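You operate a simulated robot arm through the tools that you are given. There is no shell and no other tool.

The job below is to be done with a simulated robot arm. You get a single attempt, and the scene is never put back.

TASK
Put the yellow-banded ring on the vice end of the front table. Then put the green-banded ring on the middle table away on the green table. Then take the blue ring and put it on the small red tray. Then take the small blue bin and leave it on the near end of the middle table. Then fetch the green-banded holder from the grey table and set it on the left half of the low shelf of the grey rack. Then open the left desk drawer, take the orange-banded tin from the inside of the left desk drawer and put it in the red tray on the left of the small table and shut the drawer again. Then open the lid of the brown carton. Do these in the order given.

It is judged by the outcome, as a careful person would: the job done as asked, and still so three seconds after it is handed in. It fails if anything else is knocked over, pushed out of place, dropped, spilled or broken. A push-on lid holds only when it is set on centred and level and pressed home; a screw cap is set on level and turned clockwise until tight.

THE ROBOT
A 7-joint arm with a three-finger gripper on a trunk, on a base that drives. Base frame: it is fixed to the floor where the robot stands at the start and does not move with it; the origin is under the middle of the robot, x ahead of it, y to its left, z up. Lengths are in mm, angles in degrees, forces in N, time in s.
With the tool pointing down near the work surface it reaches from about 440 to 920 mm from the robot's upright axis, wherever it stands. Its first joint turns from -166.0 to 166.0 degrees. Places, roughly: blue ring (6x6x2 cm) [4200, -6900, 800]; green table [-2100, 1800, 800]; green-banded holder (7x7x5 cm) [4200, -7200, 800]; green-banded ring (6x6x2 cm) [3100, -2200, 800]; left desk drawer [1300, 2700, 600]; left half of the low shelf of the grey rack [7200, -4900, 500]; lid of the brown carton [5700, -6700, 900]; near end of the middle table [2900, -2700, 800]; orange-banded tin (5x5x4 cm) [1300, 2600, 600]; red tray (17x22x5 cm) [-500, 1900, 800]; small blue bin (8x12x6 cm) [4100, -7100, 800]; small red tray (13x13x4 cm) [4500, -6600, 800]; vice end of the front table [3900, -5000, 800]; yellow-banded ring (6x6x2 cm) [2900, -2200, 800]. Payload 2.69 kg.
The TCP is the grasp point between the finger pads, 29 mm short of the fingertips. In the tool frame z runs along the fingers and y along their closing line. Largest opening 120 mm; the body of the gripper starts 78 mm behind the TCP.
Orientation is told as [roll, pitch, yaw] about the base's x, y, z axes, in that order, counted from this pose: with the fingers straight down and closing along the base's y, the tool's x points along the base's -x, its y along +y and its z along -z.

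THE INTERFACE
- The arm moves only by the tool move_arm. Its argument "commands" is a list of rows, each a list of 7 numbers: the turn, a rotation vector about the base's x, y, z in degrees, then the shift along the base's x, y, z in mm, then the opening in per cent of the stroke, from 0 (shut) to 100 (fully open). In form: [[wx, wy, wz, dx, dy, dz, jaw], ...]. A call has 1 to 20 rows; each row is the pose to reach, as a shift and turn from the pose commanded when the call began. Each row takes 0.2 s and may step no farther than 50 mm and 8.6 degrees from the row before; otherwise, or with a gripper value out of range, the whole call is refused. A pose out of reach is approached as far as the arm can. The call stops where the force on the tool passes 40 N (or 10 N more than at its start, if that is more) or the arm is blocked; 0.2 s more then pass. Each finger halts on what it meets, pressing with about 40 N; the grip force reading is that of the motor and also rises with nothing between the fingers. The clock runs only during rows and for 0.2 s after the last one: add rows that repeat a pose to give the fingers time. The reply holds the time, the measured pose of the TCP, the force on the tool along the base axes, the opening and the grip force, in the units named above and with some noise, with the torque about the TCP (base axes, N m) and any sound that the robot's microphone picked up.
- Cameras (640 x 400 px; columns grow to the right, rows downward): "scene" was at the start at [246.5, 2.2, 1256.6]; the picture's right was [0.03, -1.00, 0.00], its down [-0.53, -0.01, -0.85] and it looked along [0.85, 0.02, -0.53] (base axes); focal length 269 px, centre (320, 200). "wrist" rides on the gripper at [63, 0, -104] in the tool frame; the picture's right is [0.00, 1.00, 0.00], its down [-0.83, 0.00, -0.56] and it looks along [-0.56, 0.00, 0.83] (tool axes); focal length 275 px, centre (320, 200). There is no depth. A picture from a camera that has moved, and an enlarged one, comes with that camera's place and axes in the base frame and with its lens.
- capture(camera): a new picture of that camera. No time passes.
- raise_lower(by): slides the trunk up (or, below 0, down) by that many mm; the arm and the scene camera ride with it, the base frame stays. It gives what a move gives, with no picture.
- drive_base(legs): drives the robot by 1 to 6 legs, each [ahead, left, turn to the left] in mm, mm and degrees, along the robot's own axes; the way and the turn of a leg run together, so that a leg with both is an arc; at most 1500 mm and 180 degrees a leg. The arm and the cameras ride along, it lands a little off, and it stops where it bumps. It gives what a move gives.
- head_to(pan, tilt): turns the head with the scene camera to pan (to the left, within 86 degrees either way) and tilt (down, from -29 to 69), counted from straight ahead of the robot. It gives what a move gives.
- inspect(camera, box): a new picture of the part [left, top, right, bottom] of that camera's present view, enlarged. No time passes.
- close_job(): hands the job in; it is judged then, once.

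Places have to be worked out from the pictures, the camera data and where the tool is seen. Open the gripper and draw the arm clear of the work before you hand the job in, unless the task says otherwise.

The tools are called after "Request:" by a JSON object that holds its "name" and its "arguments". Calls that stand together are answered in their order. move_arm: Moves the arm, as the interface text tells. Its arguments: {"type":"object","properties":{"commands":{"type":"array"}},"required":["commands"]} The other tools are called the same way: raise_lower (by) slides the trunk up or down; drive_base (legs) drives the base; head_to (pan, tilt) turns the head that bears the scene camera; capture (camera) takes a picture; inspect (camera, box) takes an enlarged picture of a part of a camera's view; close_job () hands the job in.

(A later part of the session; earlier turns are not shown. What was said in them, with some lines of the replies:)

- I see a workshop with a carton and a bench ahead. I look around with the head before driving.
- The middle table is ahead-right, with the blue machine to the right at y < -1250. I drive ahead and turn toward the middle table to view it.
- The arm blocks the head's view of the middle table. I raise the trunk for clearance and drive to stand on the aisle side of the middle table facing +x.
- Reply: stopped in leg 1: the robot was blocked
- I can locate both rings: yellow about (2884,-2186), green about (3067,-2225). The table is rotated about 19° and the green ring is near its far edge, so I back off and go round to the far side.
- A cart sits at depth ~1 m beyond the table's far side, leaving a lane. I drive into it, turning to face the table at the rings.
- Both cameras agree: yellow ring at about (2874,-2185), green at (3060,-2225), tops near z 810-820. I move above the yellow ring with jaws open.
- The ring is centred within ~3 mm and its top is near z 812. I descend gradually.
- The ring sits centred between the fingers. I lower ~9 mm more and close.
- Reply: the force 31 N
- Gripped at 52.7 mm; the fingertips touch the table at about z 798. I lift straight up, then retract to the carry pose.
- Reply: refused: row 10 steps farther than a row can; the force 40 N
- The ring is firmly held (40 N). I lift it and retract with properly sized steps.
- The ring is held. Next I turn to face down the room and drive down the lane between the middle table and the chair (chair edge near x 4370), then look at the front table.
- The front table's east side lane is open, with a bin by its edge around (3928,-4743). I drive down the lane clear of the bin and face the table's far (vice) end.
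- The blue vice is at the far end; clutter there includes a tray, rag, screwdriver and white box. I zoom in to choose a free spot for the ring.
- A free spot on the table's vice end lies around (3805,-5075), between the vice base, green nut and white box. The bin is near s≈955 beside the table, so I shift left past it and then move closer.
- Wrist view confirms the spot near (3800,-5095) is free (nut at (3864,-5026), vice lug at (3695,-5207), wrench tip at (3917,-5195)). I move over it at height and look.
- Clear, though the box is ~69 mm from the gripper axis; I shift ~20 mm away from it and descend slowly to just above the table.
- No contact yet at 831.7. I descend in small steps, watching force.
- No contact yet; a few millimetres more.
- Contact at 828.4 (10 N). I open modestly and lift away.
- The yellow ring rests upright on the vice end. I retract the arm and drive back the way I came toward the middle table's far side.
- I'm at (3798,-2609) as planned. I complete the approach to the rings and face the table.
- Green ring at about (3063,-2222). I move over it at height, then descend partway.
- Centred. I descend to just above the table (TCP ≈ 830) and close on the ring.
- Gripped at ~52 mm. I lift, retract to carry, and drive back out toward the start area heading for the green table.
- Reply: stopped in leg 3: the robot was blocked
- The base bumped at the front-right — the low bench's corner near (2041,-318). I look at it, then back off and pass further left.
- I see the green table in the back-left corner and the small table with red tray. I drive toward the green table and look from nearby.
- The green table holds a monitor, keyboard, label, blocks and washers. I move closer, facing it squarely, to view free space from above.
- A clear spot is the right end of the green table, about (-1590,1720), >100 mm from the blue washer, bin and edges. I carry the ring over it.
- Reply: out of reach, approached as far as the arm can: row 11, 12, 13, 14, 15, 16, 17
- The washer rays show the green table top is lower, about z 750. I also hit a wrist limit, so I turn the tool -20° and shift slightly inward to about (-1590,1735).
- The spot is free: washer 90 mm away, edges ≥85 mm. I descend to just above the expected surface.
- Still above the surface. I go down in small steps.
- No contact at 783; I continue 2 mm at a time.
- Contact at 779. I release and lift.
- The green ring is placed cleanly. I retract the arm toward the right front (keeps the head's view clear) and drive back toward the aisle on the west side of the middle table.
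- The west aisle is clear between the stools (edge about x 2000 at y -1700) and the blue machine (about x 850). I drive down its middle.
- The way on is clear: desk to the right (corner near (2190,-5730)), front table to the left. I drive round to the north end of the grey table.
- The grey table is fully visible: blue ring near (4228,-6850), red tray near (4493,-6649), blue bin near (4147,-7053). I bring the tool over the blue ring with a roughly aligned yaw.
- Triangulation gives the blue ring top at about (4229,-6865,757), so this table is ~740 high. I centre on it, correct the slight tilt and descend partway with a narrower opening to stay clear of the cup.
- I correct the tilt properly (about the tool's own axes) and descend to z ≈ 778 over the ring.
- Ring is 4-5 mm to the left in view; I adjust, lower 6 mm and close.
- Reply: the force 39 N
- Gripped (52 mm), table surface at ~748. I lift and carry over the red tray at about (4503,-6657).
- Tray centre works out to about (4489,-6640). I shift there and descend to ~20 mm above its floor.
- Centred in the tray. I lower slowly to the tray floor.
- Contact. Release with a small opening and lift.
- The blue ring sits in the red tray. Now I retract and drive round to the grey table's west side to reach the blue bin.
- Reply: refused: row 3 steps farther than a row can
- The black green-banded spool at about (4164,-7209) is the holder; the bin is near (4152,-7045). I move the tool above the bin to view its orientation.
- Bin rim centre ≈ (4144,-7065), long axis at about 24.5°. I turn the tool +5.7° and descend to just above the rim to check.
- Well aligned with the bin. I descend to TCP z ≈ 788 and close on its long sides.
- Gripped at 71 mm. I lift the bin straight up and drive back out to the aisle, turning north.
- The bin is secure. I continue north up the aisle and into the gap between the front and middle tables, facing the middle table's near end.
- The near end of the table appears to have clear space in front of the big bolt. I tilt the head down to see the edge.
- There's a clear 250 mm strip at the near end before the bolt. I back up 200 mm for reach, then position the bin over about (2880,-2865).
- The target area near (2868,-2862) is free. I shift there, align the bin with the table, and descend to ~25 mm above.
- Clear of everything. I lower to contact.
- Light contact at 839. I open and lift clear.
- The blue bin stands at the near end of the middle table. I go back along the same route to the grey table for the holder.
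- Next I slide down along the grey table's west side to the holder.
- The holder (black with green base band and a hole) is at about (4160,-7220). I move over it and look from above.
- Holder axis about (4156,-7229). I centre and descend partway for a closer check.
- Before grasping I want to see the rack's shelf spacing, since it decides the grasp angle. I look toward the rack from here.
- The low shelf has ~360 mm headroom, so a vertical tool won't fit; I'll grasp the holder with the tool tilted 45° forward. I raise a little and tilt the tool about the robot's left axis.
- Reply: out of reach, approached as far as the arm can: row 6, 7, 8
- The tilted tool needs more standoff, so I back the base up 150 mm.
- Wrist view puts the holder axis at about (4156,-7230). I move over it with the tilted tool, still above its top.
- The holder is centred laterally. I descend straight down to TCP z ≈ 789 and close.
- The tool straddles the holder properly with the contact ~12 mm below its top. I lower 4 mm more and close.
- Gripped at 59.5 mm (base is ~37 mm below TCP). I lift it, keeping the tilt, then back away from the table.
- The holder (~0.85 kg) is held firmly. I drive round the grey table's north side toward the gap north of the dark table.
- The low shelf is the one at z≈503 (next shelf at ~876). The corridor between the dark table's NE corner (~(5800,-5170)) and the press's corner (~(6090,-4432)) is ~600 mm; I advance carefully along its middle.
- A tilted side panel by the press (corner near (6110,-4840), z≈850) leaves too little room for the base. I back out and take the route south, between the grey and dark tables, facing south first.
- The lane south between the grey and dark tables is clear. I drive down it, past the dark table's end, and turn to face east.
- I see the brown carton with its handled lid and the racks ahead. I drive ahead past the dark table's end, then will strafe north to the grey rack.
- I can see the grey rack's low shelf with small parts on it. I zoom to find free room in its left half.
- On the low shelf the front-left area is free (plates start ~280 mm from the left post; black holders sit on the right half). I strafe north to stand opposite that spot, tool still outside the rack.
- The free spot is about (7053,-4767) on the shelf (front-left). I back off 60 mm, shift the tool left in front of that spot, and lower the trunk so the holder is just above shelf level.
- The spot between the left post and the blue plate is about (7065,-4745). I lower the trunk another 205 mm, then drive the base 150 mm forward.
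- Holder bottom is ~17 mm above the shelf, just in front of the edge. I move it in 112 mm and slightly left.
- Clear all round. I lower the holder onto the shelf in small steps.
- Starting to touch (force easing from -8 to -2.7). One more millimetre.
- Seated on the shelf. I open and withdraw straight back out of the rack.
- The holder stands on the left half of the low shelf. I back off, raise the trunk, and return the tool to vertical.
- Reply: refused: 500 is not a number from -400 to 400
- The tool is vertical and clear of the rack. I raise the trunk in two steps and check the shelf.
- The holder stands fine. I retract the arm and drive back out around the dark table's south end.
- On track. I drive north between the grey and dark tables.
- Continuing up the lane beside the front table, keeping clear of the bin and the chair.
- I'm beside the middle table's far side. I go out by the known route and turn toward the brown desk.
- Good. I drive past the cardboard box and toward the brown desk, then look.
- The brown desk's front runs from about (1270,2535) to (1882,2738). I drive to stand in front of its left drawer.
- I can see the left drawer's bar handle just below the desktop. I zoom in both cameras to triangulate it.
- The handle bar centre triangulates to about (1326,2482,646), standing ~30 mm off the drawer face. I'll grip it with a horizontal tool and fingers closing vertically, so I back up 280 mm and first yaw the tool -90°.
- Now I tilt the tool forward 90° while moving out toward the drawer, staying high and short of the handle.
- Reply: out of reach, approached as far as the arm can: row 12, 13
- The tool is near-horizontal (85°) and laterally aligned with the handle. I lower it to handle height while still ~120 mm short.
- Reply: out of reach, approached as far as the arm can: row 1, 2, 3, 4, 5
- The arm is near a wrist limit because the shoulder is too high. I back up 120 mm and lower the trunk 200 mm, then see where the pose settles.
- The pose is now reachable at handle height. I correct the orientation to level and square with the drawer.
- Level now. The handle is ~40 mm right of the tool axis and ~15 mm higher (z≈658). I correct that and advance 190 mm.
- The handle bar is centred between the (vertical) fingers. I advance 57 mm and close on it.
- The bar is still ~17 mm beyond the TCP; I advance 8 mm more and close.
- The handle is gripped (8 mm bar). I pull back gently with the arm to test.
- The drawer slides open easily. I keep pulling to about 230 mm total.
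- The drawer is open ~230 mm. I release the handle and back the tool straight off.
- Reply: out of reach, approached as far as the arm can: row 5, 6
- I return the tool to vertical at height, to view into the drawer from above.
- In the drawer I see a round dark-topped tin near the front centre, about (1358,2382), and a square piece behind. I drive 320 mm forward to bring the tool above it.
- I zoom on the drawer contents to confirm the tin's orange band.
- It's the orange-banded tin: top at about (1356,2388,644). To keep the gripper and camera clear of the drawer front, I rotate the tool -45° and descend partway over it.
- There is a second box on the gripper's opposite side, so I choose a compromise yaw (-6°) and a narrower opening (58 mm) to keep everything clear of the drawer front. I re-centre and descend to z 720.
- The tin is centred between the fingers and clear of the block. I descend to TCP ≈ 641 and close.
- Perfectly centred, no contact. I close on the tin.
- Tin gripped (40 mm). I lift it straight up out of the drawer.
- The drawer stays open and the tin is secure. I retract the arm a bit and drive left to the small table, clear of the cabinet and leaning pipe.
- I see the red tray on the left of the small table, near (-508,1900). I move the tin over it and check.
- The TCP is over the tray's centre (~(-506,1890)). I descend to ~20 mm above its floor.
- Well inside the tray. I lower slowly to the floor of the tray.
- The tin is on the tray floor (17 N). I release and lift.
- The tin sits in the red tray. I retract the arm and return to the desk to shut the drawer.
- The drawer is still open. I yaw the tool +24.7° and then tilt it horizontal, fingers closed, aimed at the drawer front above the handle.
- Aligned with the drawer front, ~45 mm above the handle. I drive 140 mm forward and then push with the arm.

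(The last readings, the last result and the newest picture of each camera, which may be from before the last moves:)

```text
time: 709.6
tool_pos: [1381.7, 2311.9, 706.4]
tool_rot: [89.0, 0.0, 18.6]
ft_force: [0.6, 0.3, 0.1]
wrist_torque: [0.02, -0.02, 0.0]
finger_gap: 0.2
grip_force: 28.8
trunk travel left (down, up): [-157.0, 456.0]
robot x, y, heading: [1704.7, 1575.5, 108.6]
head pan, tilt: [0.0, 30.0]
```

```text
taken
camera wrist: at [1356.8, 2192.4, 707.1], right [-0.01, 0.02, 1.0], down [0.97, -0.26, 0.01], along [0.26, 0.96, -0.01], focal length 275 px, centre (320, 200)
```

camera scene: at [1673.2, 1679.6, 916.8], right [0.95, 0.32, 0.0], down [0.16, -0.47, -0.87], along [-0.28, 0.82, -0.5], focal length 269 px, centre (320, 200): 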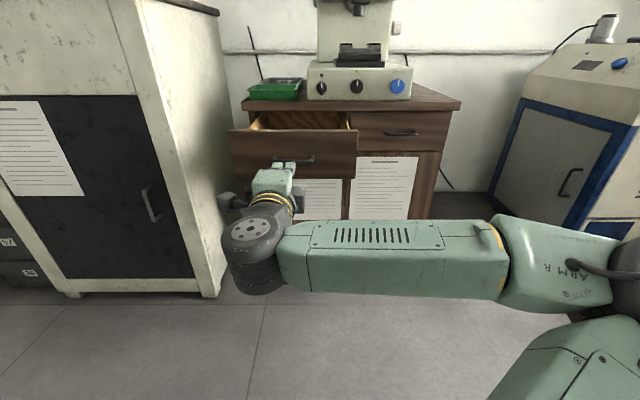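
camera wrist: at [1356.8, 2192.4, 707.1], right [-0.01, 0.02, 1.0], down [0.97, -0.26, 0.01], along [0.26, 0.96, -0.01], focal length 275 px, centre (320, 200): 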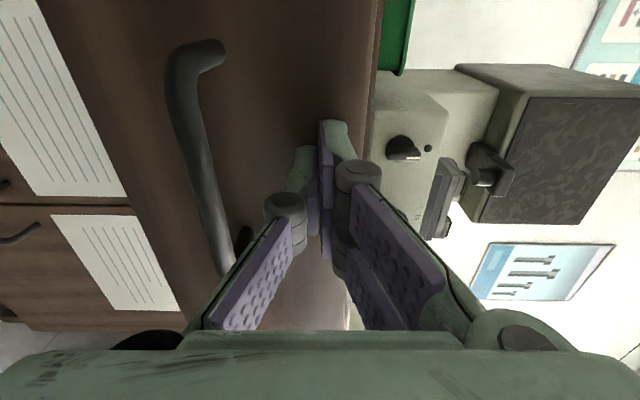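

The drawer is moving in with almost no resistance. I continue pushing, slower near the end.

Request:
{"name": "move_arm", "arguments": {"commands": [[0, 0, 0, -5, 14, 0, 0], [0, 0, 0, -10, 28, 0, 0], [0, 0, 0, -14, 43, 0, 0], [0, 0, 0, -19, 57, 0, 0], [0, 0, 0, -24, 71, 0, 0], [0, 0, 0, -29, 85, 0, 0], [0, 0, 0, -34, 99, 0, 0], [0, 0, 0, -39, 114, 0, 0], [0, 0, 0, -43, 128, 0, 0], [0, 0, 0, -48, 142, 0, 0], [0, 0, 0, -53, 156, 0, 0], [0, 0, 0, -56, 166, 0, 0], [0, 0, 0, -58, 171, 0, 0], [0, 0, 0, -59, 175, 0, 0], [0, 0, 0, -61, 179, 0, 0], [0, 0, 0, -62, 182, 0, 0], [0, 0, 0, -63, 185, 0, 0], [0, 0, 0, -64, 188, 0, 0], [0, 0, 0, -65, 191, 0, 0], [0, 0, 0, -66, 194, 0, 0]]}}

Request:
{"name": "capture", "arguments": {"camera": "scene"}}

Request:
{"name": "capture", "arguments": {"camera": "wrist"}}

```text
time: 713.1
tool_pos: [1320.8, 2490.1, 706.8]
tool_rot: [88.9, -0.1, 18.6]
ft_force: [4.8, -8.8, 0.1]
wrist_torque: [0.06, 0.06, 0.12]
finger_gap: 0.2
grip_force: 28.5
trunk travel left (down, up): [-157.0, 456.0]
robot x, y, heading: [1708.4, 1577.7, 108.7]
head pan, tilt: [0.0, 30.0]
stopped in row 17: the force on the tool passed its limit at 51 N (the readings are from after the stop); the commanded pose is now the measured one
```

```text
taken
camera scene: at [1628.9, 1810.6, 916.9], right [0.95, 0.32, 0.0], down [0.16, -0.47, -0.87], along [-0.28, 0.82, -0.5], focal length 269 px, centre (320, 200)
```

scene: 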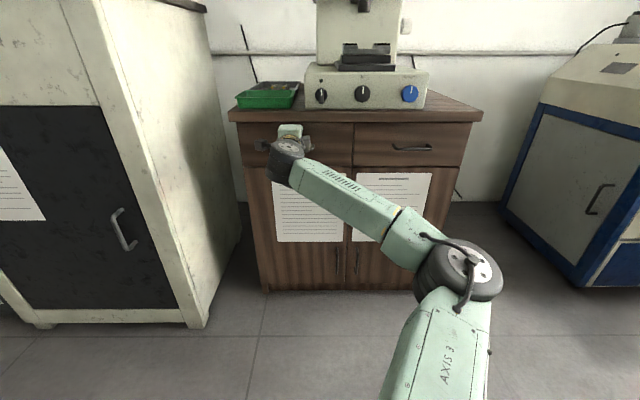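

```text
taken
camera wrist: at [1295.0, 2372.4, 707.5], right [-0.01, 0.02, 1.0], down [0.97, -0.26, 0.01], along [0.26, 0.97, -0.01], focal length 275 px, centre (320, 200)
```

wrist: 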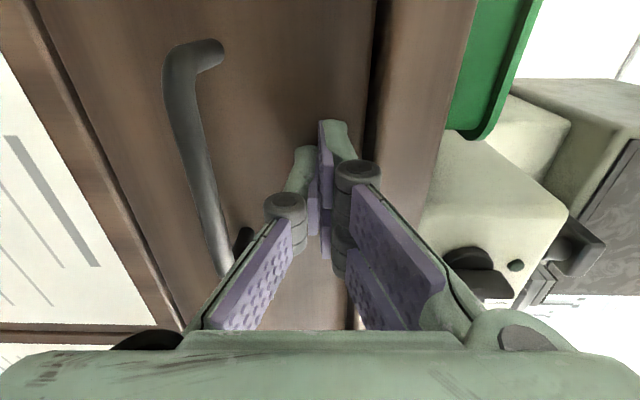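

The drawer hit its stop at the expected closed position. I back away, then restore the vertical tool and trunk height.

Request:
{"name": "move_arm", "arguments": {"commands": [[0, 0, 0, 5, -14, 0, 0], [0, 0, 0, 19, -57, 0, 0], [0, 0, 0, 34, -100, 0, 0], [0, 0, 0, 48, -142, 0, 0], [0, 0, 0, 62, -184, 0, 0]]}}

Request:
{"name": "drive_base", "arguments": {"legs": [[-160, 0, 0]]}}

Request:
{"name": "move_arm", "arguments": {"commands": [[-7.03, -2.38, 0, 0, 0, 5, 10], [-14.06, -4.76, 0, 0, 0, 10, 20], [-21.1, -7.14, 0, 0, 0, 15, 30], [-28.1, -9.5, 0, 0, 0, 20, 40], [-35.2, -11.9, 0, 0, 0, 25, 50], [-42.2, -14.3, 0, 0, 0, 30, 60], [-49.2, -16.7, 0, 0, 0, 30, 70], [-56.2, -19, 0, 0, 0, 30, 80], [-63.3, -21.4, 0, 0, 0, 30, 90], [-70.3, -23.8, 0, 0, 0, 30, 100], [-77.3, -26.2, 0, 0, 0, 30, 100], [-84.4, -28.5, 0, 0, 0, 30, 100], [-84.4, -28.5, 0, 0, 0, 30, 100]]}}

Request:
{"name": "raise_lower", "arguments": {"by": 400}}

Request:
{"name": "inspect", "arguments": {"camera": "scene", "box": [180, 60, 440, 230]}}

```text
time: 714.3
tool_pos: [1380.9, 2307.4, 705.3]
tool_rot: [88.8, 0.1, 18.6]
ft_force: [0.4, -0.5, 0.6]
wrist_torque: [0.03, -0.01, 0.0]
finger_gap: 0.0
grip_force: 28.6
trunk travel left (down, up): [-157.0, 456.0]
robot x, y, heading: [1706.7, 1578.2, 108.9]
head pan, tilt: [0.0, 30.0]
```

```text
time: 715.7
tool_pos: [1432.4, 2156.6, 704.4]
tool_rot: [88.8, 0.0, 18.7]
ft_force: [0.1, 0.3, 0.1]
wrist_torque: [0.02, -0.02, 0.01]
finger_gap: 0.3
grip_force: 28.6
trunk travel left (down, up): [-157.0, 456.0]
robot x, y, heading: [1760.4, 1426.2, 108.9]
head pan, tilt: [0.0, 30.0]
```

```text
time: 718.5
tool_pos: [1433.5, 2154.2, 713.9]
tool_rot: [-0.2, 0.1, 18.7]
ft_force: [0.6, 0.3, 0.8]
wrist_torque: [-0.01, 0.01, -0.02]
finger_gap: 120.3
grip_force: 0.0
out of reach, approached as far as the arm can: row 12, 13
trunk travel left (down, up): [-157.0, 456.0]
robot x, y, heading: [1759.3, 1428.6, 108.9]
head pan, tilt: [0.0, 30.0]
```

```text
time: 722.3
tool_pos: [1433.7, 2154.6, 1112.5]
tool_rot: [-0.1, 0.2, 18.6]
ft_force: [-0.5, 0.2, -0.8]
wrist_torque: [0.02, 0.01, -0.05]
finger_gap: 120.0
grip_force: 0.0
trunk travel left (down, up): [-557.0, 56.0]
robot x, y, heading: [1756.5, 1427.0, 108.9]
head pan, tilt: [0.0, 30.0]
```

```text
2.35 times, centred on (310, 145) of scene
camera zoom: at [1680.0, 1660.2, 1316.7], right [0.95, 0.32, 0.0], down [0.16, -0.47, -0.87], along [-0.28, 0.82, -0.5], focal length 634 px, centre (344, 329)
```

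zoom: 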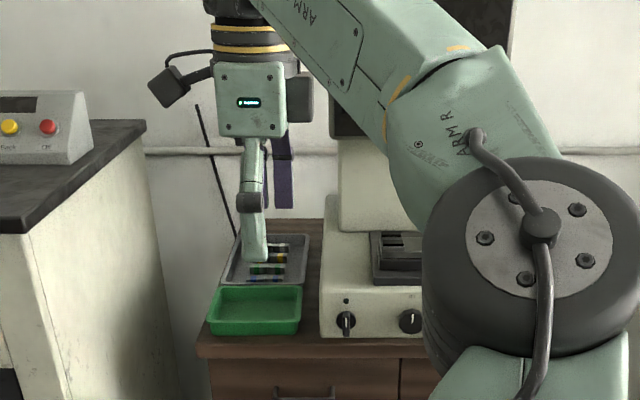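

The drawer is flush shut. I retract the arm and start back toward the dark table by the west aisle.

Request:
{"name": "move_arm", "arguments": {"commands": [[0, 0, 0, 16, -45, 10, 80], [0, 0, 0, 31, -90, 20, 60], [0, 0, 0, 46, -135, 20, 50], [0, 0, 0, 62, -180, 20, 50], [0, 0, 0, 78, -225, 20, 50], [0, 0, 0, 81, -236, 20, 50]]}}

Request:
{"name": "drive_base", "arguments": {"legs": [[303, 908, 0], [-740, 677, 0], [-1092, -102, 0], [0, 0, -180]]}}

```text
time: 723.7
tool_pos: [1514.1, 1918.4, 1133.4]
tool_rot: [0.0, 0.1, 18.6]
ft_force: [0.0, 0.4, 0.2]
wrist_torque: [-0.01, 0.0, 0.02]
finger_gap: 60.2
grip_force: 0.0
out of reach, approached as far as the arm can: row 1, 2, 3
trunk travel left (down, up): [-557.0, 56.0]
robot x, y, heading: [1759.9, 1428.4, 108.7]
head pan, tilt: [0.0, 30.0]
```

```text
time: 749.2
tool_pos: [1078.3, -1002.7, 1133.2]
tool_rot: [-0.2, 0.1, -161.8]
ft_force: [-0.2, 0.3, -0.4]
wrist_torque: [-0.01, -0.02, 0.0]
finger_gap: 60.0
grip_force: 0.1
trunk travel left (down, up): [-557.0, 56.0]
robot x, y, heading: [837.0, -506.3, -71.7]
head pan, tilt: [0.0, 30.0]
```

On route. I drive down the west aisle to below the front table.

Request:
{"name": "drive_base", "arguments": {"legs": [[630, 332, 0], [664, -62, 0], [995, -13, 0], [1480, 31, 0], [1011, 3, 0], [1015, -52, 0]]}}

```text
time: 777.8
tool_pos: [3097.2, -6441.8, 1133.7]
tool_rot: [-0.1, 0.2, -162.0]
ft_force: [0.8, -0.5, -0.2]
wrist_torque: [0.0, -0.02, -0.01]
finger_gap: 59.8
grip_force: 0.1
trunk travel left (down, up): [-557.0, 56.0]
robot x, y, heading: [2860.3, -5945.5, -71.7]
head pan, tilt: [0.0, 30.0]
```

Next I cross toward the lane between the grey and dark tables, and stop opposite the brown carton facing it.

Request:
{"name": "drive_base", "arguments": {"legs": [[379, 653, 0], [-103, 771, 0], [7, 486, 0], [1330, 0, 0], [0, 0, 90]]}}

Request:
{"name": "head_to", "arguments": {"pan": 0, "tilt": 40}}

Request:
{"name": "capture", "arguments": {"camera": "scene"}}

Request:
{"name": "capture", "arguments": {"camera": "wrist"}}

```text
time: 803.4
tool_pos: [5668.3, -6638.0, 1133.2]
tool_rot: [-0.1, 0.1, -71.8]
ft_force: [0.4, -0.6, 0.7]
wrist_torque: [-0.01, 0.0, 0.02]
finger_gap: 60.1
grip_force: 0.1
trunk travel left (down, up): [-557.0, 56.0]
robot x, y, heading: [5174.6, -6875.9, 18.3]
head pan, tilt: [0.0, 30.0]
```

```text
time: 804.1
tool_pos: [5669.2, -6636.7, 1133.6]
tool_rot: [0.0, 0.1, -71.7]
ft_force: [-0.4, -0.1, 1.0]
wrist_torque: [0.0, 0.01, 0.02]
finger_gap: 60.0
grip_force: 0.0
trunk travel left (down, up): [-557.0, 56.0]
robot x, y, heading: [5176.3, -6878.4, 18.2]
head pan, tilt: [0.0, 40.0]
```

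```text
taken
camera scene: at [5404.0, -6800.9, 1301.4], right [0.32, -0.95, 0.0], down [-0.61, -0.2, -0.77], along [0.73, 0.24, -0.64], focal length 269 px, centre (320, 200)
```

scene: 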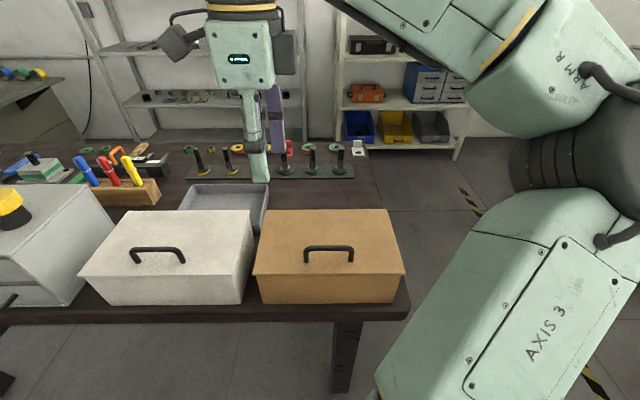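

```text
taken
camera wrist: at [5649.6, -6577.3, 1238.2], right [0.95, 0.32, 0.0], down [0.26, -0.79, 0.55], along [0.17, -0.53, -0.83], focal length 275 px, centre (320, 200)
```

wrist: 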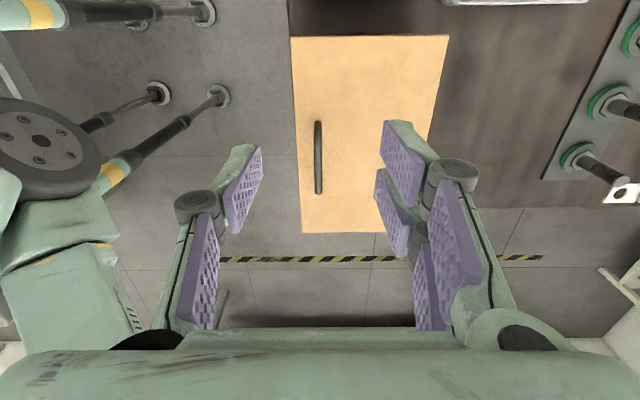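

The carton is right in front of me, its bar handle near the lid's front edge, so the hinge is probably along the back. I zoom in to check.

Request:
{"name": "inspect", "arguments": {"camera": "scene", "box": [230, 190, 430, 330]}}

Request:
{"name": "inspect", "arguments": {"camera": "wrist", "box": [260, 20, 480, 250]}}

```text
2.86 times, centred on (330, 260) of scene
camera zoom: at [5404.0, -6800.9, 1301.4], right [0.32, -0.95, 0.0], down [-0.61, -0.2, -0.77], along [0.73, 0.24, -0.64], focal length 769 px, centre (291, 29)
```

zoom: 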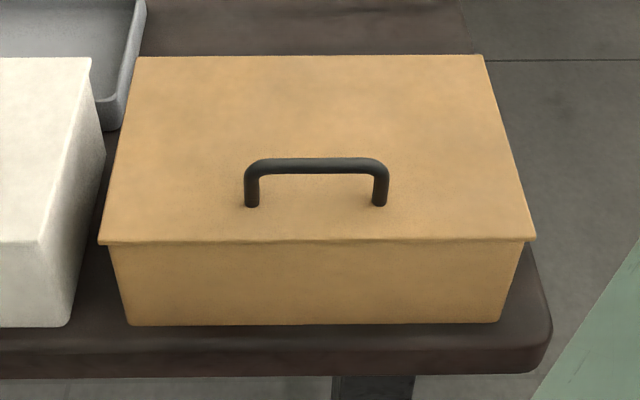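

```text
1.74 times, centred on (370, 135) of wrist
camera zoom: at [5649.6, -6577.3, 1238.2], right [0.95, 0.32, 0.0], down [0.26, -0.79, 0.55], along [0.17, -0.53, -0.83], focal length 479 px, centre (233, 313)
```

zoom: 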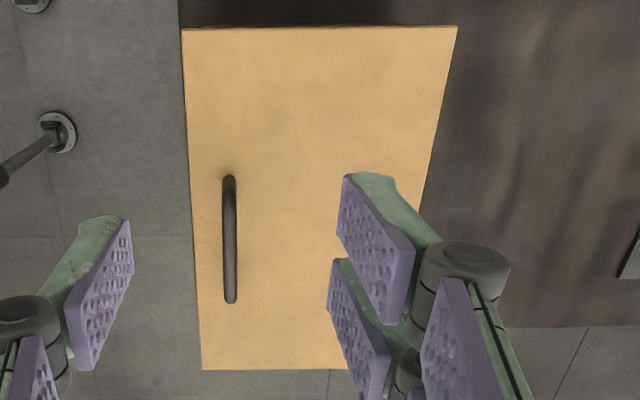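

The lid is a hinged plate with a bar handle ~27 mm from its front edge: bar about (5698,-6719,938), hinge along the back edge ~145 mm behind. I move over the handle with the fingers straddling it front/back.

Request:
{"name": "move_arm", "arguments": {"commands": [[0, 0, 0, 10, -28, -10, 50], [0, 0, 0, 20, -56, -30, 50], [0, 0, 0, 29, -82, -60, 50], [0, 0, 0, 29, -82, -100, 50], [0, 0, 0, 29, -82, -120, 50], [0, 0, 0, 29, -82, -120, 50]]}}

Request:
{"name": "capture", "arguments": {"camera": "wrist"}}

Request:
{"name": "inspect", "arguments": {"camera": "scene", "box": [230, 170, 430, 310]}}

```text
time: 805.5
tool_pos: [5696.9, -6718.9, 1013.2]
tool_rot: [0.0, 0.1, -71.9]
ft_force: [0.2, -0.3, 0.2]
wrist_torque: [0.0, -0.01, -0.02]
finger_gap: 59.9
grip_force: 0.1
trunk travel left (down, up): [-557.0, 56.0]
robot x, y, heading: [5174.7, -6876.4, 18.4]
head pan, tilt: [0.0, 40.0]
```

```text
taken
camera wrist: at [5678.2, -6659.3, 1117.7], right [0.95, 0.32, 0.0], down [0.26, -0.79, 0.55], along [0.17, -0.53, -0.83], focal length 275 px, centre (320, 200)
```

wrist: 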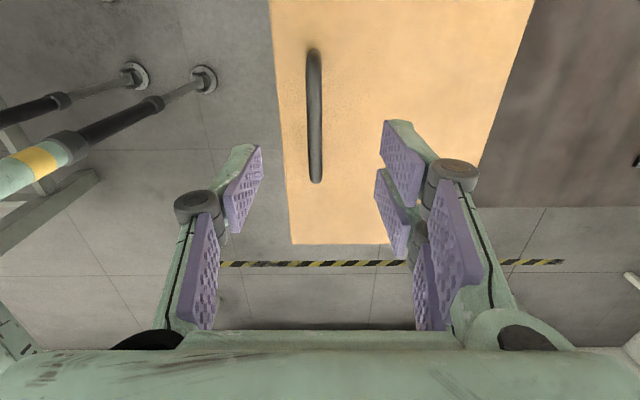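

```text
2.86 times, centred on (330, 240) of scene
camera zoom: at [5404.0, -6800.9, 1301.4], right [0.32, -0.95, 0.0], down [-0.61, -0.2, -0.77], along [0.73, 0.24, -0.64], focal length 769 px, centre (291, 86)
```

zoom: 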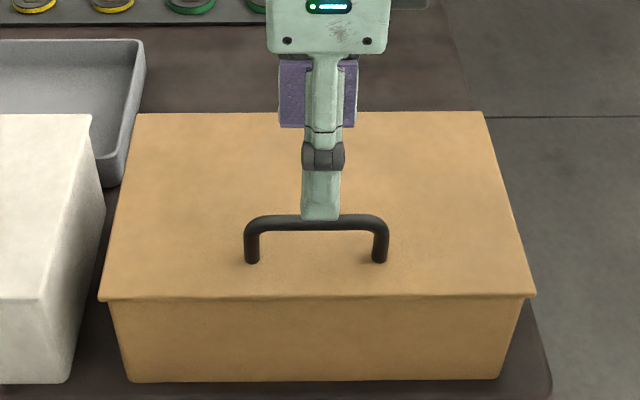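

Small correction: the bar is ~4 mm west and ~9 mm north of the axis. I adjust and descend to z 965.

Request:
{"name": "move_arm", "arguments": {"commands": [[0, 0, 0, -7, 7, -20, 50], [0, 0, 0, -7, 7, -48, 50], [0, 0, 0, -7, 7, -48, 50]]}}

Request:
{"name": "capture", "arguments": {"camera": "wrist"}}

Request:
{"name": "inspect", "arguments": {"camera": "scene", "box": [230, 170, 430, 310]}}

```text
time: 806.3
tool_pos: [5690.9, -6711.3, 964.2]
tool_rot: [0.0, 0.1, -71.9]
ft_force: [-0.3, 0.2, -0.5]
wrist_torque: [0.0, 0.0, 0.01]
finger_gap: 60.0
grip_force: 0.1
trunk travel left (down, up): [-557.0, 56.0]
robot x, y, heading: [5176.8, -6879.0, 18.4]
head pan, tilt: [0.0, 40.0]
```

```text
taken
camera wrist: at [5671.6, -6652.4, 1069.1], right [0.95, 0.32, 0.0], down [0.26, -0.79, 0.55], along [0.17, -0.53, -0.83], focal length 275 px, centre (320, 200)
```

wrist: 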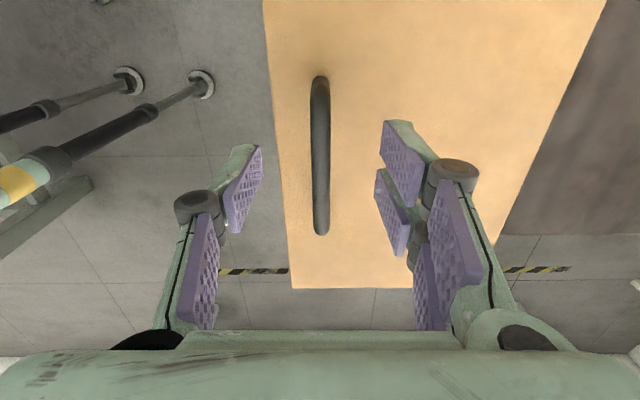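

```text
2.86 times, centred on (330, 240) of scene
camera zoom: at [5404.0, -6800.9, 1301.4], right [0.32, -0.95, 0.0], down [-0.61, -0.2, -0.77], along [0.73, 0.24, -0.64], focal length 769 px, centre (291, 86)
```

zoom: 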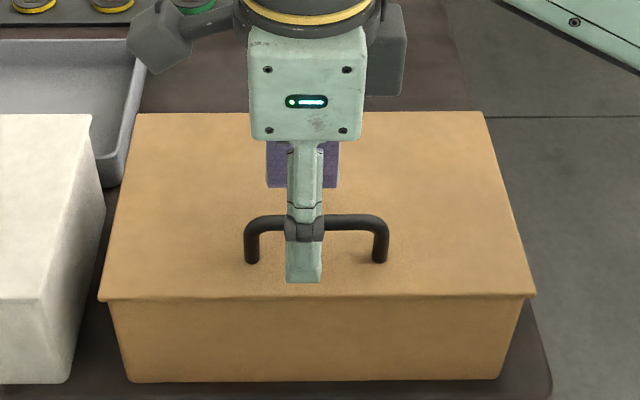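

The bar is now centred between the fingers at about z 944. I lower 11 mm more and close on it.

Request:
{"name": "move_arm", "arguments": {"commands": [[0, 0, 0, 0, 0, -6, 50], [0, 0, 0, 0, 0, -11, 50], [0, 0, 0, 0, 0, -11, 35], [0, 0, 0, 0, 0, -11, 20], [0, 0, 0, 0, 0, -11, 5], [0, 0, 0, 0, 0, -11, 0], [0, 0, 0, 0, 0, -11, 0], [0, 0, 0, 0, 0, -11, 0]]}}

Request:
{"name": "inspect", "arguments": {"camera": "scene", "box": [230, 170, 430, 310]}}

```text
time: 808.1
tool_pos: [5692.2, -6711.9, 953.2]
tool_rot: [0.0, 0.2, -71.9]
ft_force: [9.2, 1.7, -0.1]
wrist_torque: [0.08, -0.07, 0.74]
finger_gap: 9.5
grip_force: 37.1
trunk travel left (down, up): [-557.0, 56.0]
robot x, y, heading: [5176.7, -6875.9, 18.2]
head pan, tilt: [0.0, 40.0]
```

```text
2.86 times, centred on (330, 240) of scene
camera zoom: at [5404.7, -6800.7, 1301.2], right [0.32, -0.95, 0.0], down [-0.61, -0.2, -0.77], along [0.73, 0.24, -0.64], focal length 769 px, centre (291, 86)
```

zoom: 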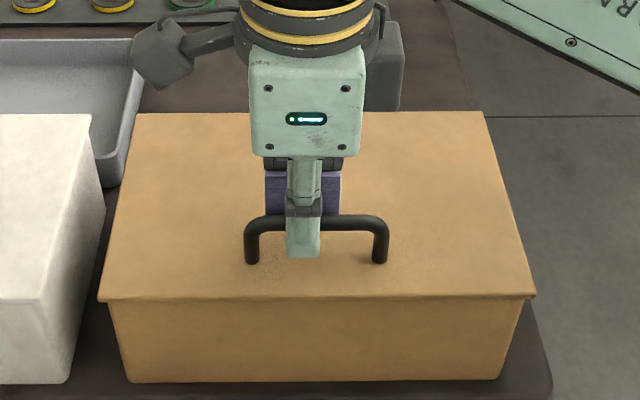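

Gripped (9.5 mm bar). I start lifting along a small arc about the back edge and watch the force.

Request:
{"name": "move_arm", "arguments": {"commands": [[0, 0, 0, 2.5, 0.8, 7.7, 0], [0, 0, 0, 5.2, 1.7, 15.2, 0], [0, 0, 0, 9.5, 3.2, 24.9, 0], [0, 0, 0, 9.5, 3.2, 24.9, 0]]}}

Request:
{"name": "inspect", "arguments": {"camera": "scene", "box": [230, 170, 430, 310]}}

```text
time: 809.1
tool_pos: [5699.2, -6709.5, 979.5]
tool_rot: [-0.1, 0.2, -71.8]
ft_force: [5.9, 1.5, -4.4]
wrist_torque: [0.37, 0.12, 0.87]
finger_gap: 9.2
grip_force: 36.4
trunk travel left (down, up): [-557.0, 56.0]
robot x, y, heading: [5176.2, -6878.0, 18.5]
head pan, tilt: [0.0, 40.0]
```

```text
2.86 times, centred on (330, 240) of scene
camera zoom: at [5404.7, -6800.7, 1301.2], right [0.32, -0.95, 0.0], down [-0.61, -0.2, -0.77], along [0.73, 0.24, -0.64], focal length 769 px, centre (291, 86)
```

zoom: 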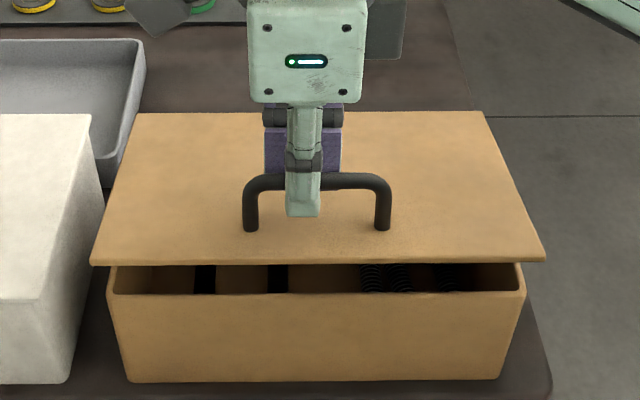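

The lid swings up about its back edge with little force. I continue the arc to about 60°.

Request:
{"name": "move_arm", "arguments": {"commands": [[0, 0, 0, 6.2, 2.1, 11.7, 0], [0, 0, 0, 13.3, 4.4, 22.8, 0], [0, 0, 0, 21.4, 7.1, 33.1, 0], [0, 0, 0, 30.2, 10, 42.7, 0], [0, 0, 0, 39.8, 13.2, 51.5, 0], [0, 0, 0, 50.1, 16.7, 59.3, 0], [0, 0, 0, 61, 20.3, 66.2, 0], [0, 0, 0, 72.4, 24.1, 72, 0], [0, 0, 0, 84.3, 28.1, 76.7, 0], [0, 0, 0, 96.5, 32.1, 80.4, 0], [0, 0, 0, 96.5, 32.1, 80.4, 0]]}}

Request:
{"name": "capture", "arguments": {"camera": "scene"}}

```text
time: 811.5
tool_pos: [5797.3, -6675.5, 1059.4]
tool_rot: [-0.1, 0.1, -71.8]
ft_force: [-1.8, 10.2, -15.2]
wrist_torque: [0.74, 0.3, 1.1]
finger_gap: 9.8
grip_force: 37.2
trunk travel left (down, up): [-557.0, 56.0]
robot x, y, heading: [5172.9, -6879.4, 18.7]
head pan, tilt: [0.0, 40.0]
```

```text
taken
camera scene: at [5404.9, -6799.6, 1301.0], right [0.32, -0.95, 0.0], down [-0.61, -0.2, -0.77], along [0.73, 0.24, -0.64], focal length 269 px, centre (320, 200)
```

scene: 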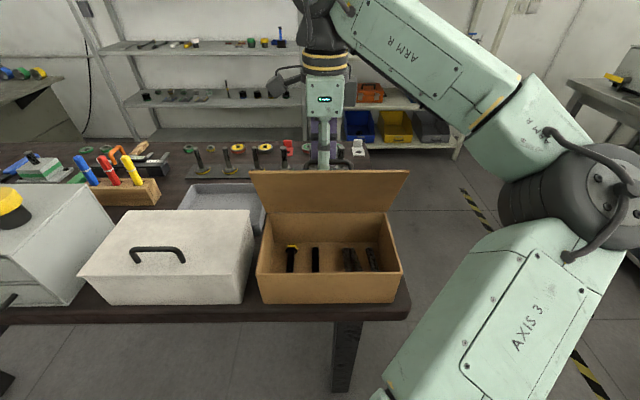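

Lid at ~60°, with ~15 N downward tension, so the true radius is a few mm smaller. I continue with a slightly tighter arc to ~80°.

Request:
{"name": "move_arm", "arguments": {"commands": [[0, 0, 0, 12, 6, -2, 0], [0, 0, 0, 24.5, 10.4, -1.5, 0], [0, 0, 0, 37, 14.5, -1.5, 0], [0, 0, 0, 49.4, 18.7, -2, 0], [0, 0, 0, 49.4, 18.7, -2, 0]]}}

Request:
{"name": "capture", "arguments": {"camera": "scene"}}

```text
time: 812.7
tool_pos: [5847.4, -6658.8, 1056.3]
tool_rot: [-0.2, 0.1, -71.9]
ft_force: [-2.8, -1.4, -9.5]
wrist_torque: [0.22, 0.13, 1.16]
finger_gap: 9.6
grip_force: 36.9
trunk travel left (down, up): [-557.0, 56.0]
robot x, y, heading: [5172.7, -6875.9, 18.4]
head pan, tilt: [0.0, 40.0]
```

```text
taken
camera scene: at [5404.5, -6800.8, 1301.1], right [0.32, -0.95, 0.0], down [-0.61, -0.2, -0.77], along [0.73, 0.24, -0.64], focal length 269 px, centre (320, 200)
```

scene: 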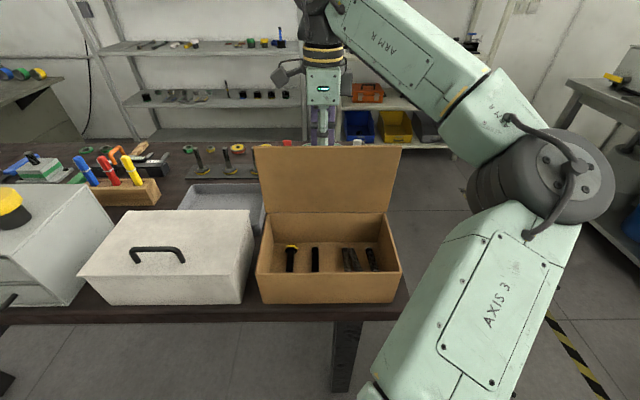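

Good, forces are low. I continue past vertical to about 105°.

Request:
{"name": "move_arm", "arguments": {"commands": [[0, 0, 0, 12.2, 4.1, -3.5, 0], [0, 0, 0, 24.3, 8.1, -7, 0], [0, 0, 0, 36, 12, -11.5, 0], [0, 0, 0, 47.3, 15.7, -17, 0], [0, 0, 0, 47.3, 15.7, -17, 0]]}}

Request:
{"name": "capture", "arguments": {"camera": "scene"}}

Request:
{"name": "capture", "arguments": {"camera": "wrist"}}

```text
time: 813.7
tool_pos: [5884.5, -6645.4, 1042.8]
tool_rot: [-1.1, -0.1, -71.3]
ft_force: [-10.2, -5.8, 1.1]
wrist_torque: [0.09, 0.23, 1.02]
finger_gap: 9.7
grip_force: 36.7
trunk travel left (down, up): [-557.0, 56.0]
robot x, y, heading: [5169.4, -6878.4, 18.4]
head pan, tilt: [0.0, 40.0]
stopped in row 4: the force on the tool passed its limit at 50 N (the readings are from after the stop); the commanded pose is now the measured one
```

```text
taken
camera scene: at [5403.3, -6801.4, 1301.9], right [0.32, -0.95, 0.0], down [-0.61, -0.2, -0.77], along [0.73, 0.24, -0.64], focal length 269 px, centre (320, 200)
```

scene: 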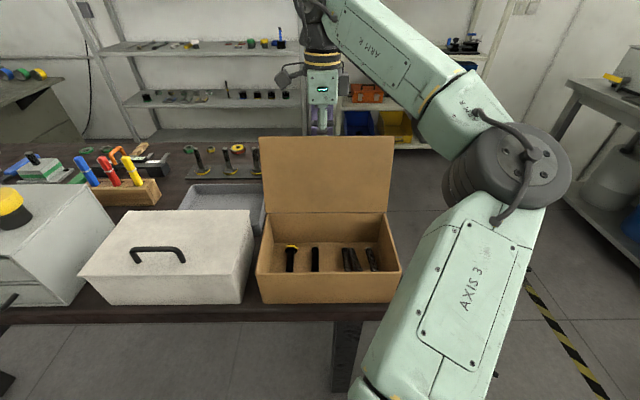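

```text
taken
camera wrist: at [5867.3, -6584.7, 1146.4], right [0.95, 0.32, -0.02], down [0.28, -0.78, 0.56], along [0.17, -0.53, -0.83], focal length 275 px, centre (320, 200)
```

wrist: 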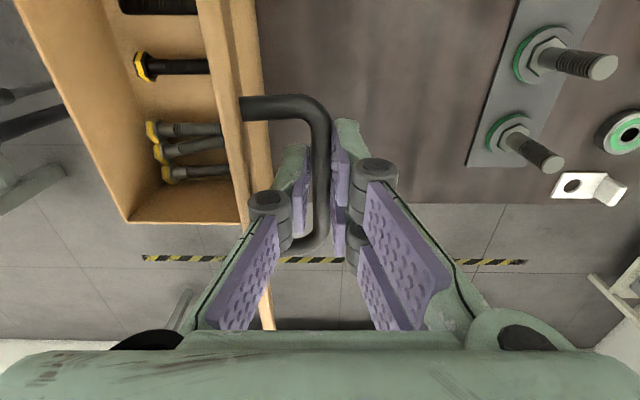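

The lid reached its stop just past vertical (~95°); the carton hasn't shifted. I open the fingers a little to release the bar and rise straight up.

Request:
{"name": "move_arm", "arguments": {"commands": [[0, 0, 0, -1, 0, 0, 12], [0, 0, 0, -1, 0, 0, 24], [0, 0, 0, -1, 0, 0, 24], [0, 0, 0, -1, 0, 0, 24]]}}

Request:
{"name": "capture", "arguments": {"camera": "wrist"}}

Request:
{"name": "capture", "arguments": {"camera": "scene"}}

```text
time: 814.7
tool_pos: [5885.0, -6644.3, 1040.8]
tool_rot: [-0.9, -0.1, -71.5]
ft_force: [0.5, 0.7, -0.2]
wrist_torque: [-0.02, 0.0, -0.05]
finger_gap: 28.7
grip_force: 0.0
trunk travel left (down, up): [-557.0, 56.0]
robot x, y, heading: [5174.9, -6876.6, 18.5]
head pan, tilt: [0.0, 40.0]
```

```text
taken
camera wrist: at [5867.7, -6584.2, 1145.3], right [0.95, 0.32, -0.01], down [0.27, -0.78, 0.56], along [0.17, -0.53, -0.83], focal length 275 px, centre (320, 200)
```

wrist: 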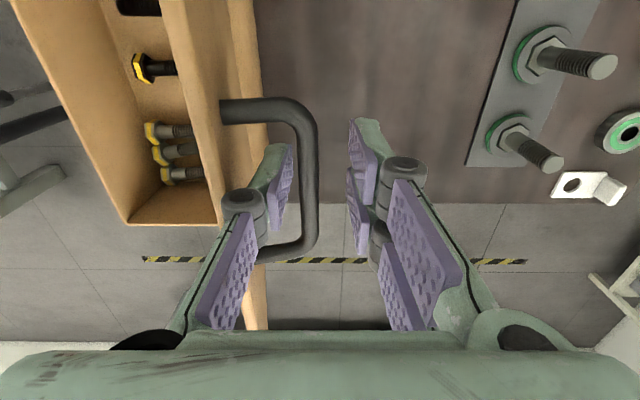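

```text
taken
camera scene: at [5403.8, -6801.0, 1301.4], right [0.32, -0.95, 0.0], down [-0.61, -0.2, -0.77], along [0.73, 0.24, -0.64], focal length 269 px, centre (320, 200)
```

scene: 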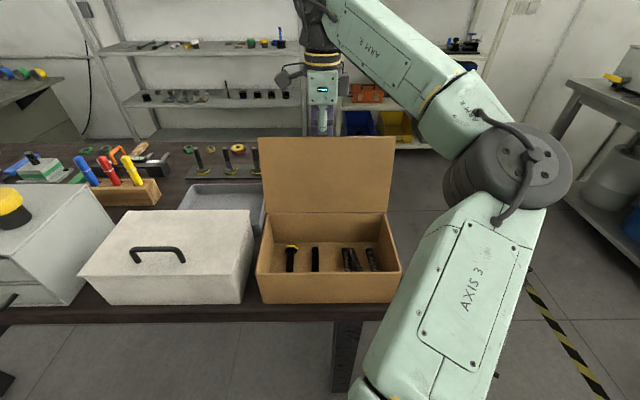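

The bar is near the west finger. I shift 6 mm west to centre on it and see whether the lid stands by itself.

Request:
{"name": "move_arm", "arguments": {"commands": [[0, 0, 0, -3, -1, 0, 24], [0, 0, 0, -6, -2, 0, 24], [0, 0, 0, -6, -2, 0, 24], [0, 0, 0, -6, -2, 0, 24], [0, 0, 0, -6, -2, 0, 24]]}}

Request:
{"name": "capture", "arguments": {"camera": "wrist"}}

```text
time: 815.9
tool_pos: [5879.2, -6646.2, 1041.0]
tool_rot: [-0.9, 0.0, -71.6]
ft_force: [-0.1, 0.1, -0.7]
wrist_torque: [-0.01, -0.03, 0.02]
finger_gap: 28.6
grip_force: 0.1
trunk travel left (down, up): [-557.0, 56.0]
robot x, y, heading: [5171.9, -6879.3, 18.4]
head pan, tilt: [0.0, 40.0]
```

```text
taken
camera wrist: at [5861.7, -6586.1, 1145.4], right [0.95, 0.32, -0.01], down [0.27, -0.78, 0.56], along [0.17, -0.53, -0.83], focal length 275 px, centre (320, 200)
```

wrist: 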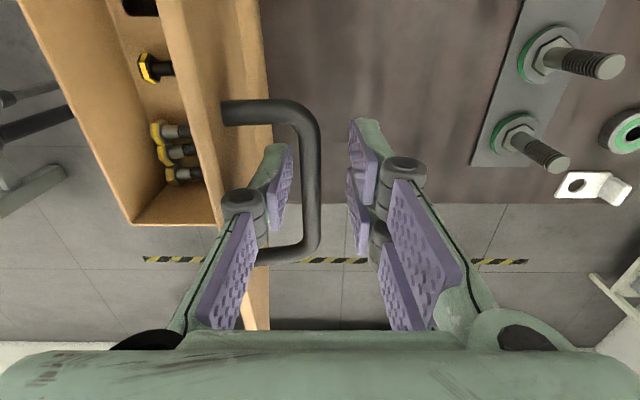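

The lid stands on its own with no contact. I raise the tool straight up clear of it.

Request:
{"name": "move_arm", "arguments": {"commands": [[0, 0, 0, 2, 0, 8, 24], [0, 0, 0, 2, 0, 20, 24], [0, 0, 0, 2, 0, 40, 24], [0, 0, 0, 2, 0, 65, 24], [0, 0, 0, 2, 0, 100, 24], [0, 0, 0, 2, 0, 135, 24]]}}

Request:
{"name": "capture", "arguments": {"camera": "scene"}}

Request:
{"name": "capture", "arguments": {"camera": "wrist"}}

```text
time: 817.3
tool_pos: [5882.5, -6646.4, 1117.9]
tool_rot: [-0.7, 0.1, -71.5]
ft_force: [-0.2, -0.5, 0.4]
wrist_torque: [0.03, 0.0, -0.01]
finger_gap: 28.8
grip_force: 0.0
out of reach, approached as far as the arm can: row 5, 6
trunk travel left (down, up): [-557.0, 56.0]
robot x, y, heading: [5171.9, -6876.8, 18.7]
head pan, tilt: [0.0, 40.0]
```

```text
taken
camera scene: at [5403.6, -6801.0, 1301.5], right [0.32, -0.95, 0.0], down [-0.61, -0.2, -0.77], along [0.73, 0.24, -0.64], focal length 269 px, centre (320, 200)
```

scene: 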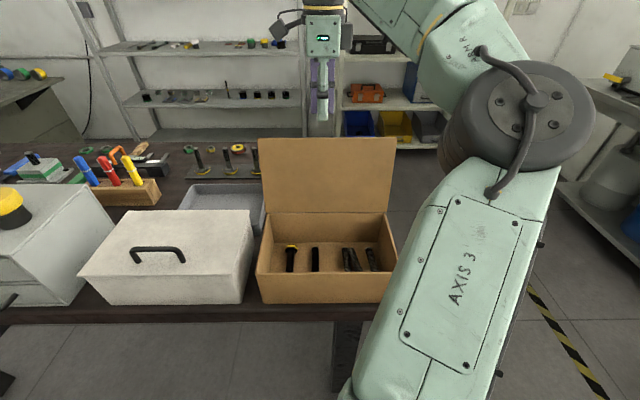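

```text
taken
camera wrist: at [5864.0, -6586.0, 1222.0], right [0.95, 0.32, -0.01], down [0.27, -0.79, 0.56], along [0.17, -0.53, -0.83], focal length 275 px, centre (320, 200)
```

wrist: 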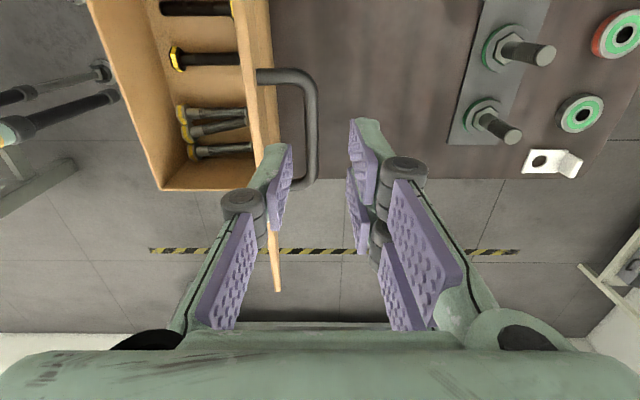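

The tool is above the lid. I raise the trunk 50 mm for clearance and retract the arm back over the open carton.

Request:
{"name": "raise_lower", "arguments": {"by": 52}}

Request:
{"name": "move_arm", "arguments": {"commands": [[0, 0, 0, -38, -13, 0, 24], [0, 0, 0, -76, -25, 0, 24], [0, 0, 0, -114, -38, 0, 24], [0, 0, 0, -152, -51, 0, 40], [0, 0, 0, -190, -63, 0, 60], [0, 0, 0, -210, -70, 0, 60]]}}

Request:
{"name": "capture", "arguments": {"camera": "scene"}}

```text
time: 818.3
tool_pos: [5882.7, -6645.9, 1167.9]
tool_rot: [-0.7, 0.1, -71.4]
ft_force: [0.6, -0.2, -0.2]
wrist_torque: [0.0, -0.02, 0.03]
finger_gap: 28.8
grip_force: 0.0
trunk travel left (down, up): [-609.0, 4.0]
robot x, y, heading: [5171.8, -6875.4, 18.5]
head pan, tilt: [0.0, 40.0]
```

```text
time: 819.7
tool_pos: [5671.8, -6716.5, 1168.2]
tool_rot: [-0.6, 0.2, -71.6]
ft_force: [-1.0, 0.3, -0.9]
wrist_torque: [0.0, 0.02, -0.02]
finger_gap: 72.2
grip_force: 0.1
trunk travel left (down, up): [-609.0, 4.0]
robot x, y, heading: [5176.8, -6880.5, 18.5]
head pan, tilt: [0.0, 40.0]
```

```text
taken
camera scene: at [5403.6, -6801.1, 1353.4], right [0.32, -0.95, 0.0], down [-0.61, -0.2, -0.77], along [0.73, 0.24, -0.64], focal length 269 px, centre (320, 200)
```

scene: 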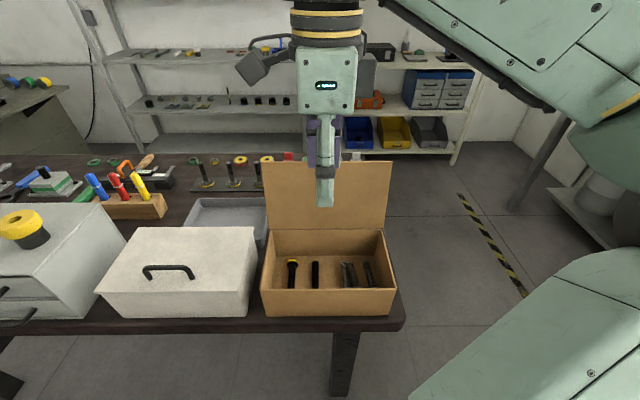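

The lid stays open. I back up slightly and move the robot south so the arm is clear of the carton, then verify.

Request:
{"name": "drive_base", "arguments": {"legs": [[-60, -500, 0]]}}

Request:
{"name": "head_to", "arguments": {"pan": 35, "tilt": 30}}

Request:
{"name": "capture", "arguments": {"camera": "scene"}}

```text
time: 824.1
tool_pos: [5774.2, -7210.5, 1168.6]
tool_rot: [-0.7, 0.2, -71.3]
ft_force: [-0.1, -0.4, -0.5]
wrist_torque: [-0.02, -0.01, 0.0]
finger_gap: 72.0
grip_force: 0.1
trunk travel left (down, up): [-609.0, 4.0]
robot x, y, heading: [5277.1, -7370.8, 18.5]
head pan, tilt: [0.0, 40.0]
```

```text
time: 825.1
tool_pos: [5774.2, -7209.1, 1169.1]
tool_rot: [-0.7, 0.1, -71.4]
ft_force: [-1.2, 0.0, -0.2]
wrist_torque: [0.0, -0.02, -0.01]
finger_gap: 71.9
grip_force: 0.1
trunk travel left (down, up): [-609.0, 4.0]
robot x, y, heading: [5277.3, -7370.9, 18.7]
head pan, tilt: [35.0, 30.0]
```

```text
taken
camera scene: at [5479.0, -7249.2, 1368.7], right [0.8, -0.59, 0.0], down [-0.3, -0.4, -0.87], along [0.51, 0.7, -0.5], focal length 269 px, centre (320, 200)
```

scene: 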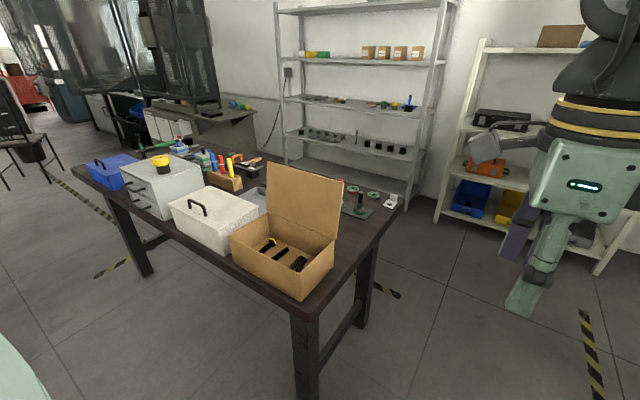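

The lid stands open past vertical and the arm is clear. I open the gripper fully and hand in the job.

Request:
{"name": "move_arm", "arguments": {"commands": [[0, 0, 0, 0, 0, 0, 85], [0, 0, 0, 0, 0, 0, 100], [0, 0, 0, 0, 0, 0, 100], [0, 0, 0, 0, 0, 0, 100]]}}

Request:
{"name": "close_job", "arguments": {}}

```text
time: 826.1
tool_pos: [5775.7, -7209.9, 1169.1]
tool_rot: [-0.7, 0.2, -71.4]
ft_force: [-0.8, -0.6, 0.4]
wrist_torque: [-0.04, 0.03, 0.02]
finger_gap: 119.8
grip_force: 0.0
trunk travel left (down, up): [-609.0, 4.0]
robot x, y, heading: [5274.4, -7371.6, 18.5]
head pan, tilt: [35.0, 30.0]
```

```text
The job is handed in.
```

I did all seven tasks in the order given and handed the job in; I haven't seen the verdict.

1. **Yellow-banded ring:** it sits on the vice end of the front table, in a clear spot beside the vice.
2. **Green-banded ring:** it is on the right end of the green table, clear of the washers already there.
3. **Blue ring:** it lies in the middle of the small red tray on the grey table.
4. **Small blue bin:** it stands on the near end of the middle table, in front of the big bolt. It is about 160 mm nearer the table edge than the rough spot you gave.
5. **Green-banded holder:** it stands upright on the left half of the grey rack's low shelf, between the left post and the blue plate. I took the shelf about 500 mm up as the low one, because it matched your coordinates; there is another shelf below it.
6. **Orange-banded tin:** it is in the red tray on the small table. The drawer is pushed shut against its stop.
7. **Brown carton:** the lid was standing open by itself, just past vertical, in the last picture before hand-in.

The robot base bumped twice while driving, once by the stools beside the middle table and once against the low bench. It stopped each time. The stools looked in line in a later picture; I didn't get a clear view of the bench corner afterwards.

At hand-in the gripper was open and the arm was clear of the carton.
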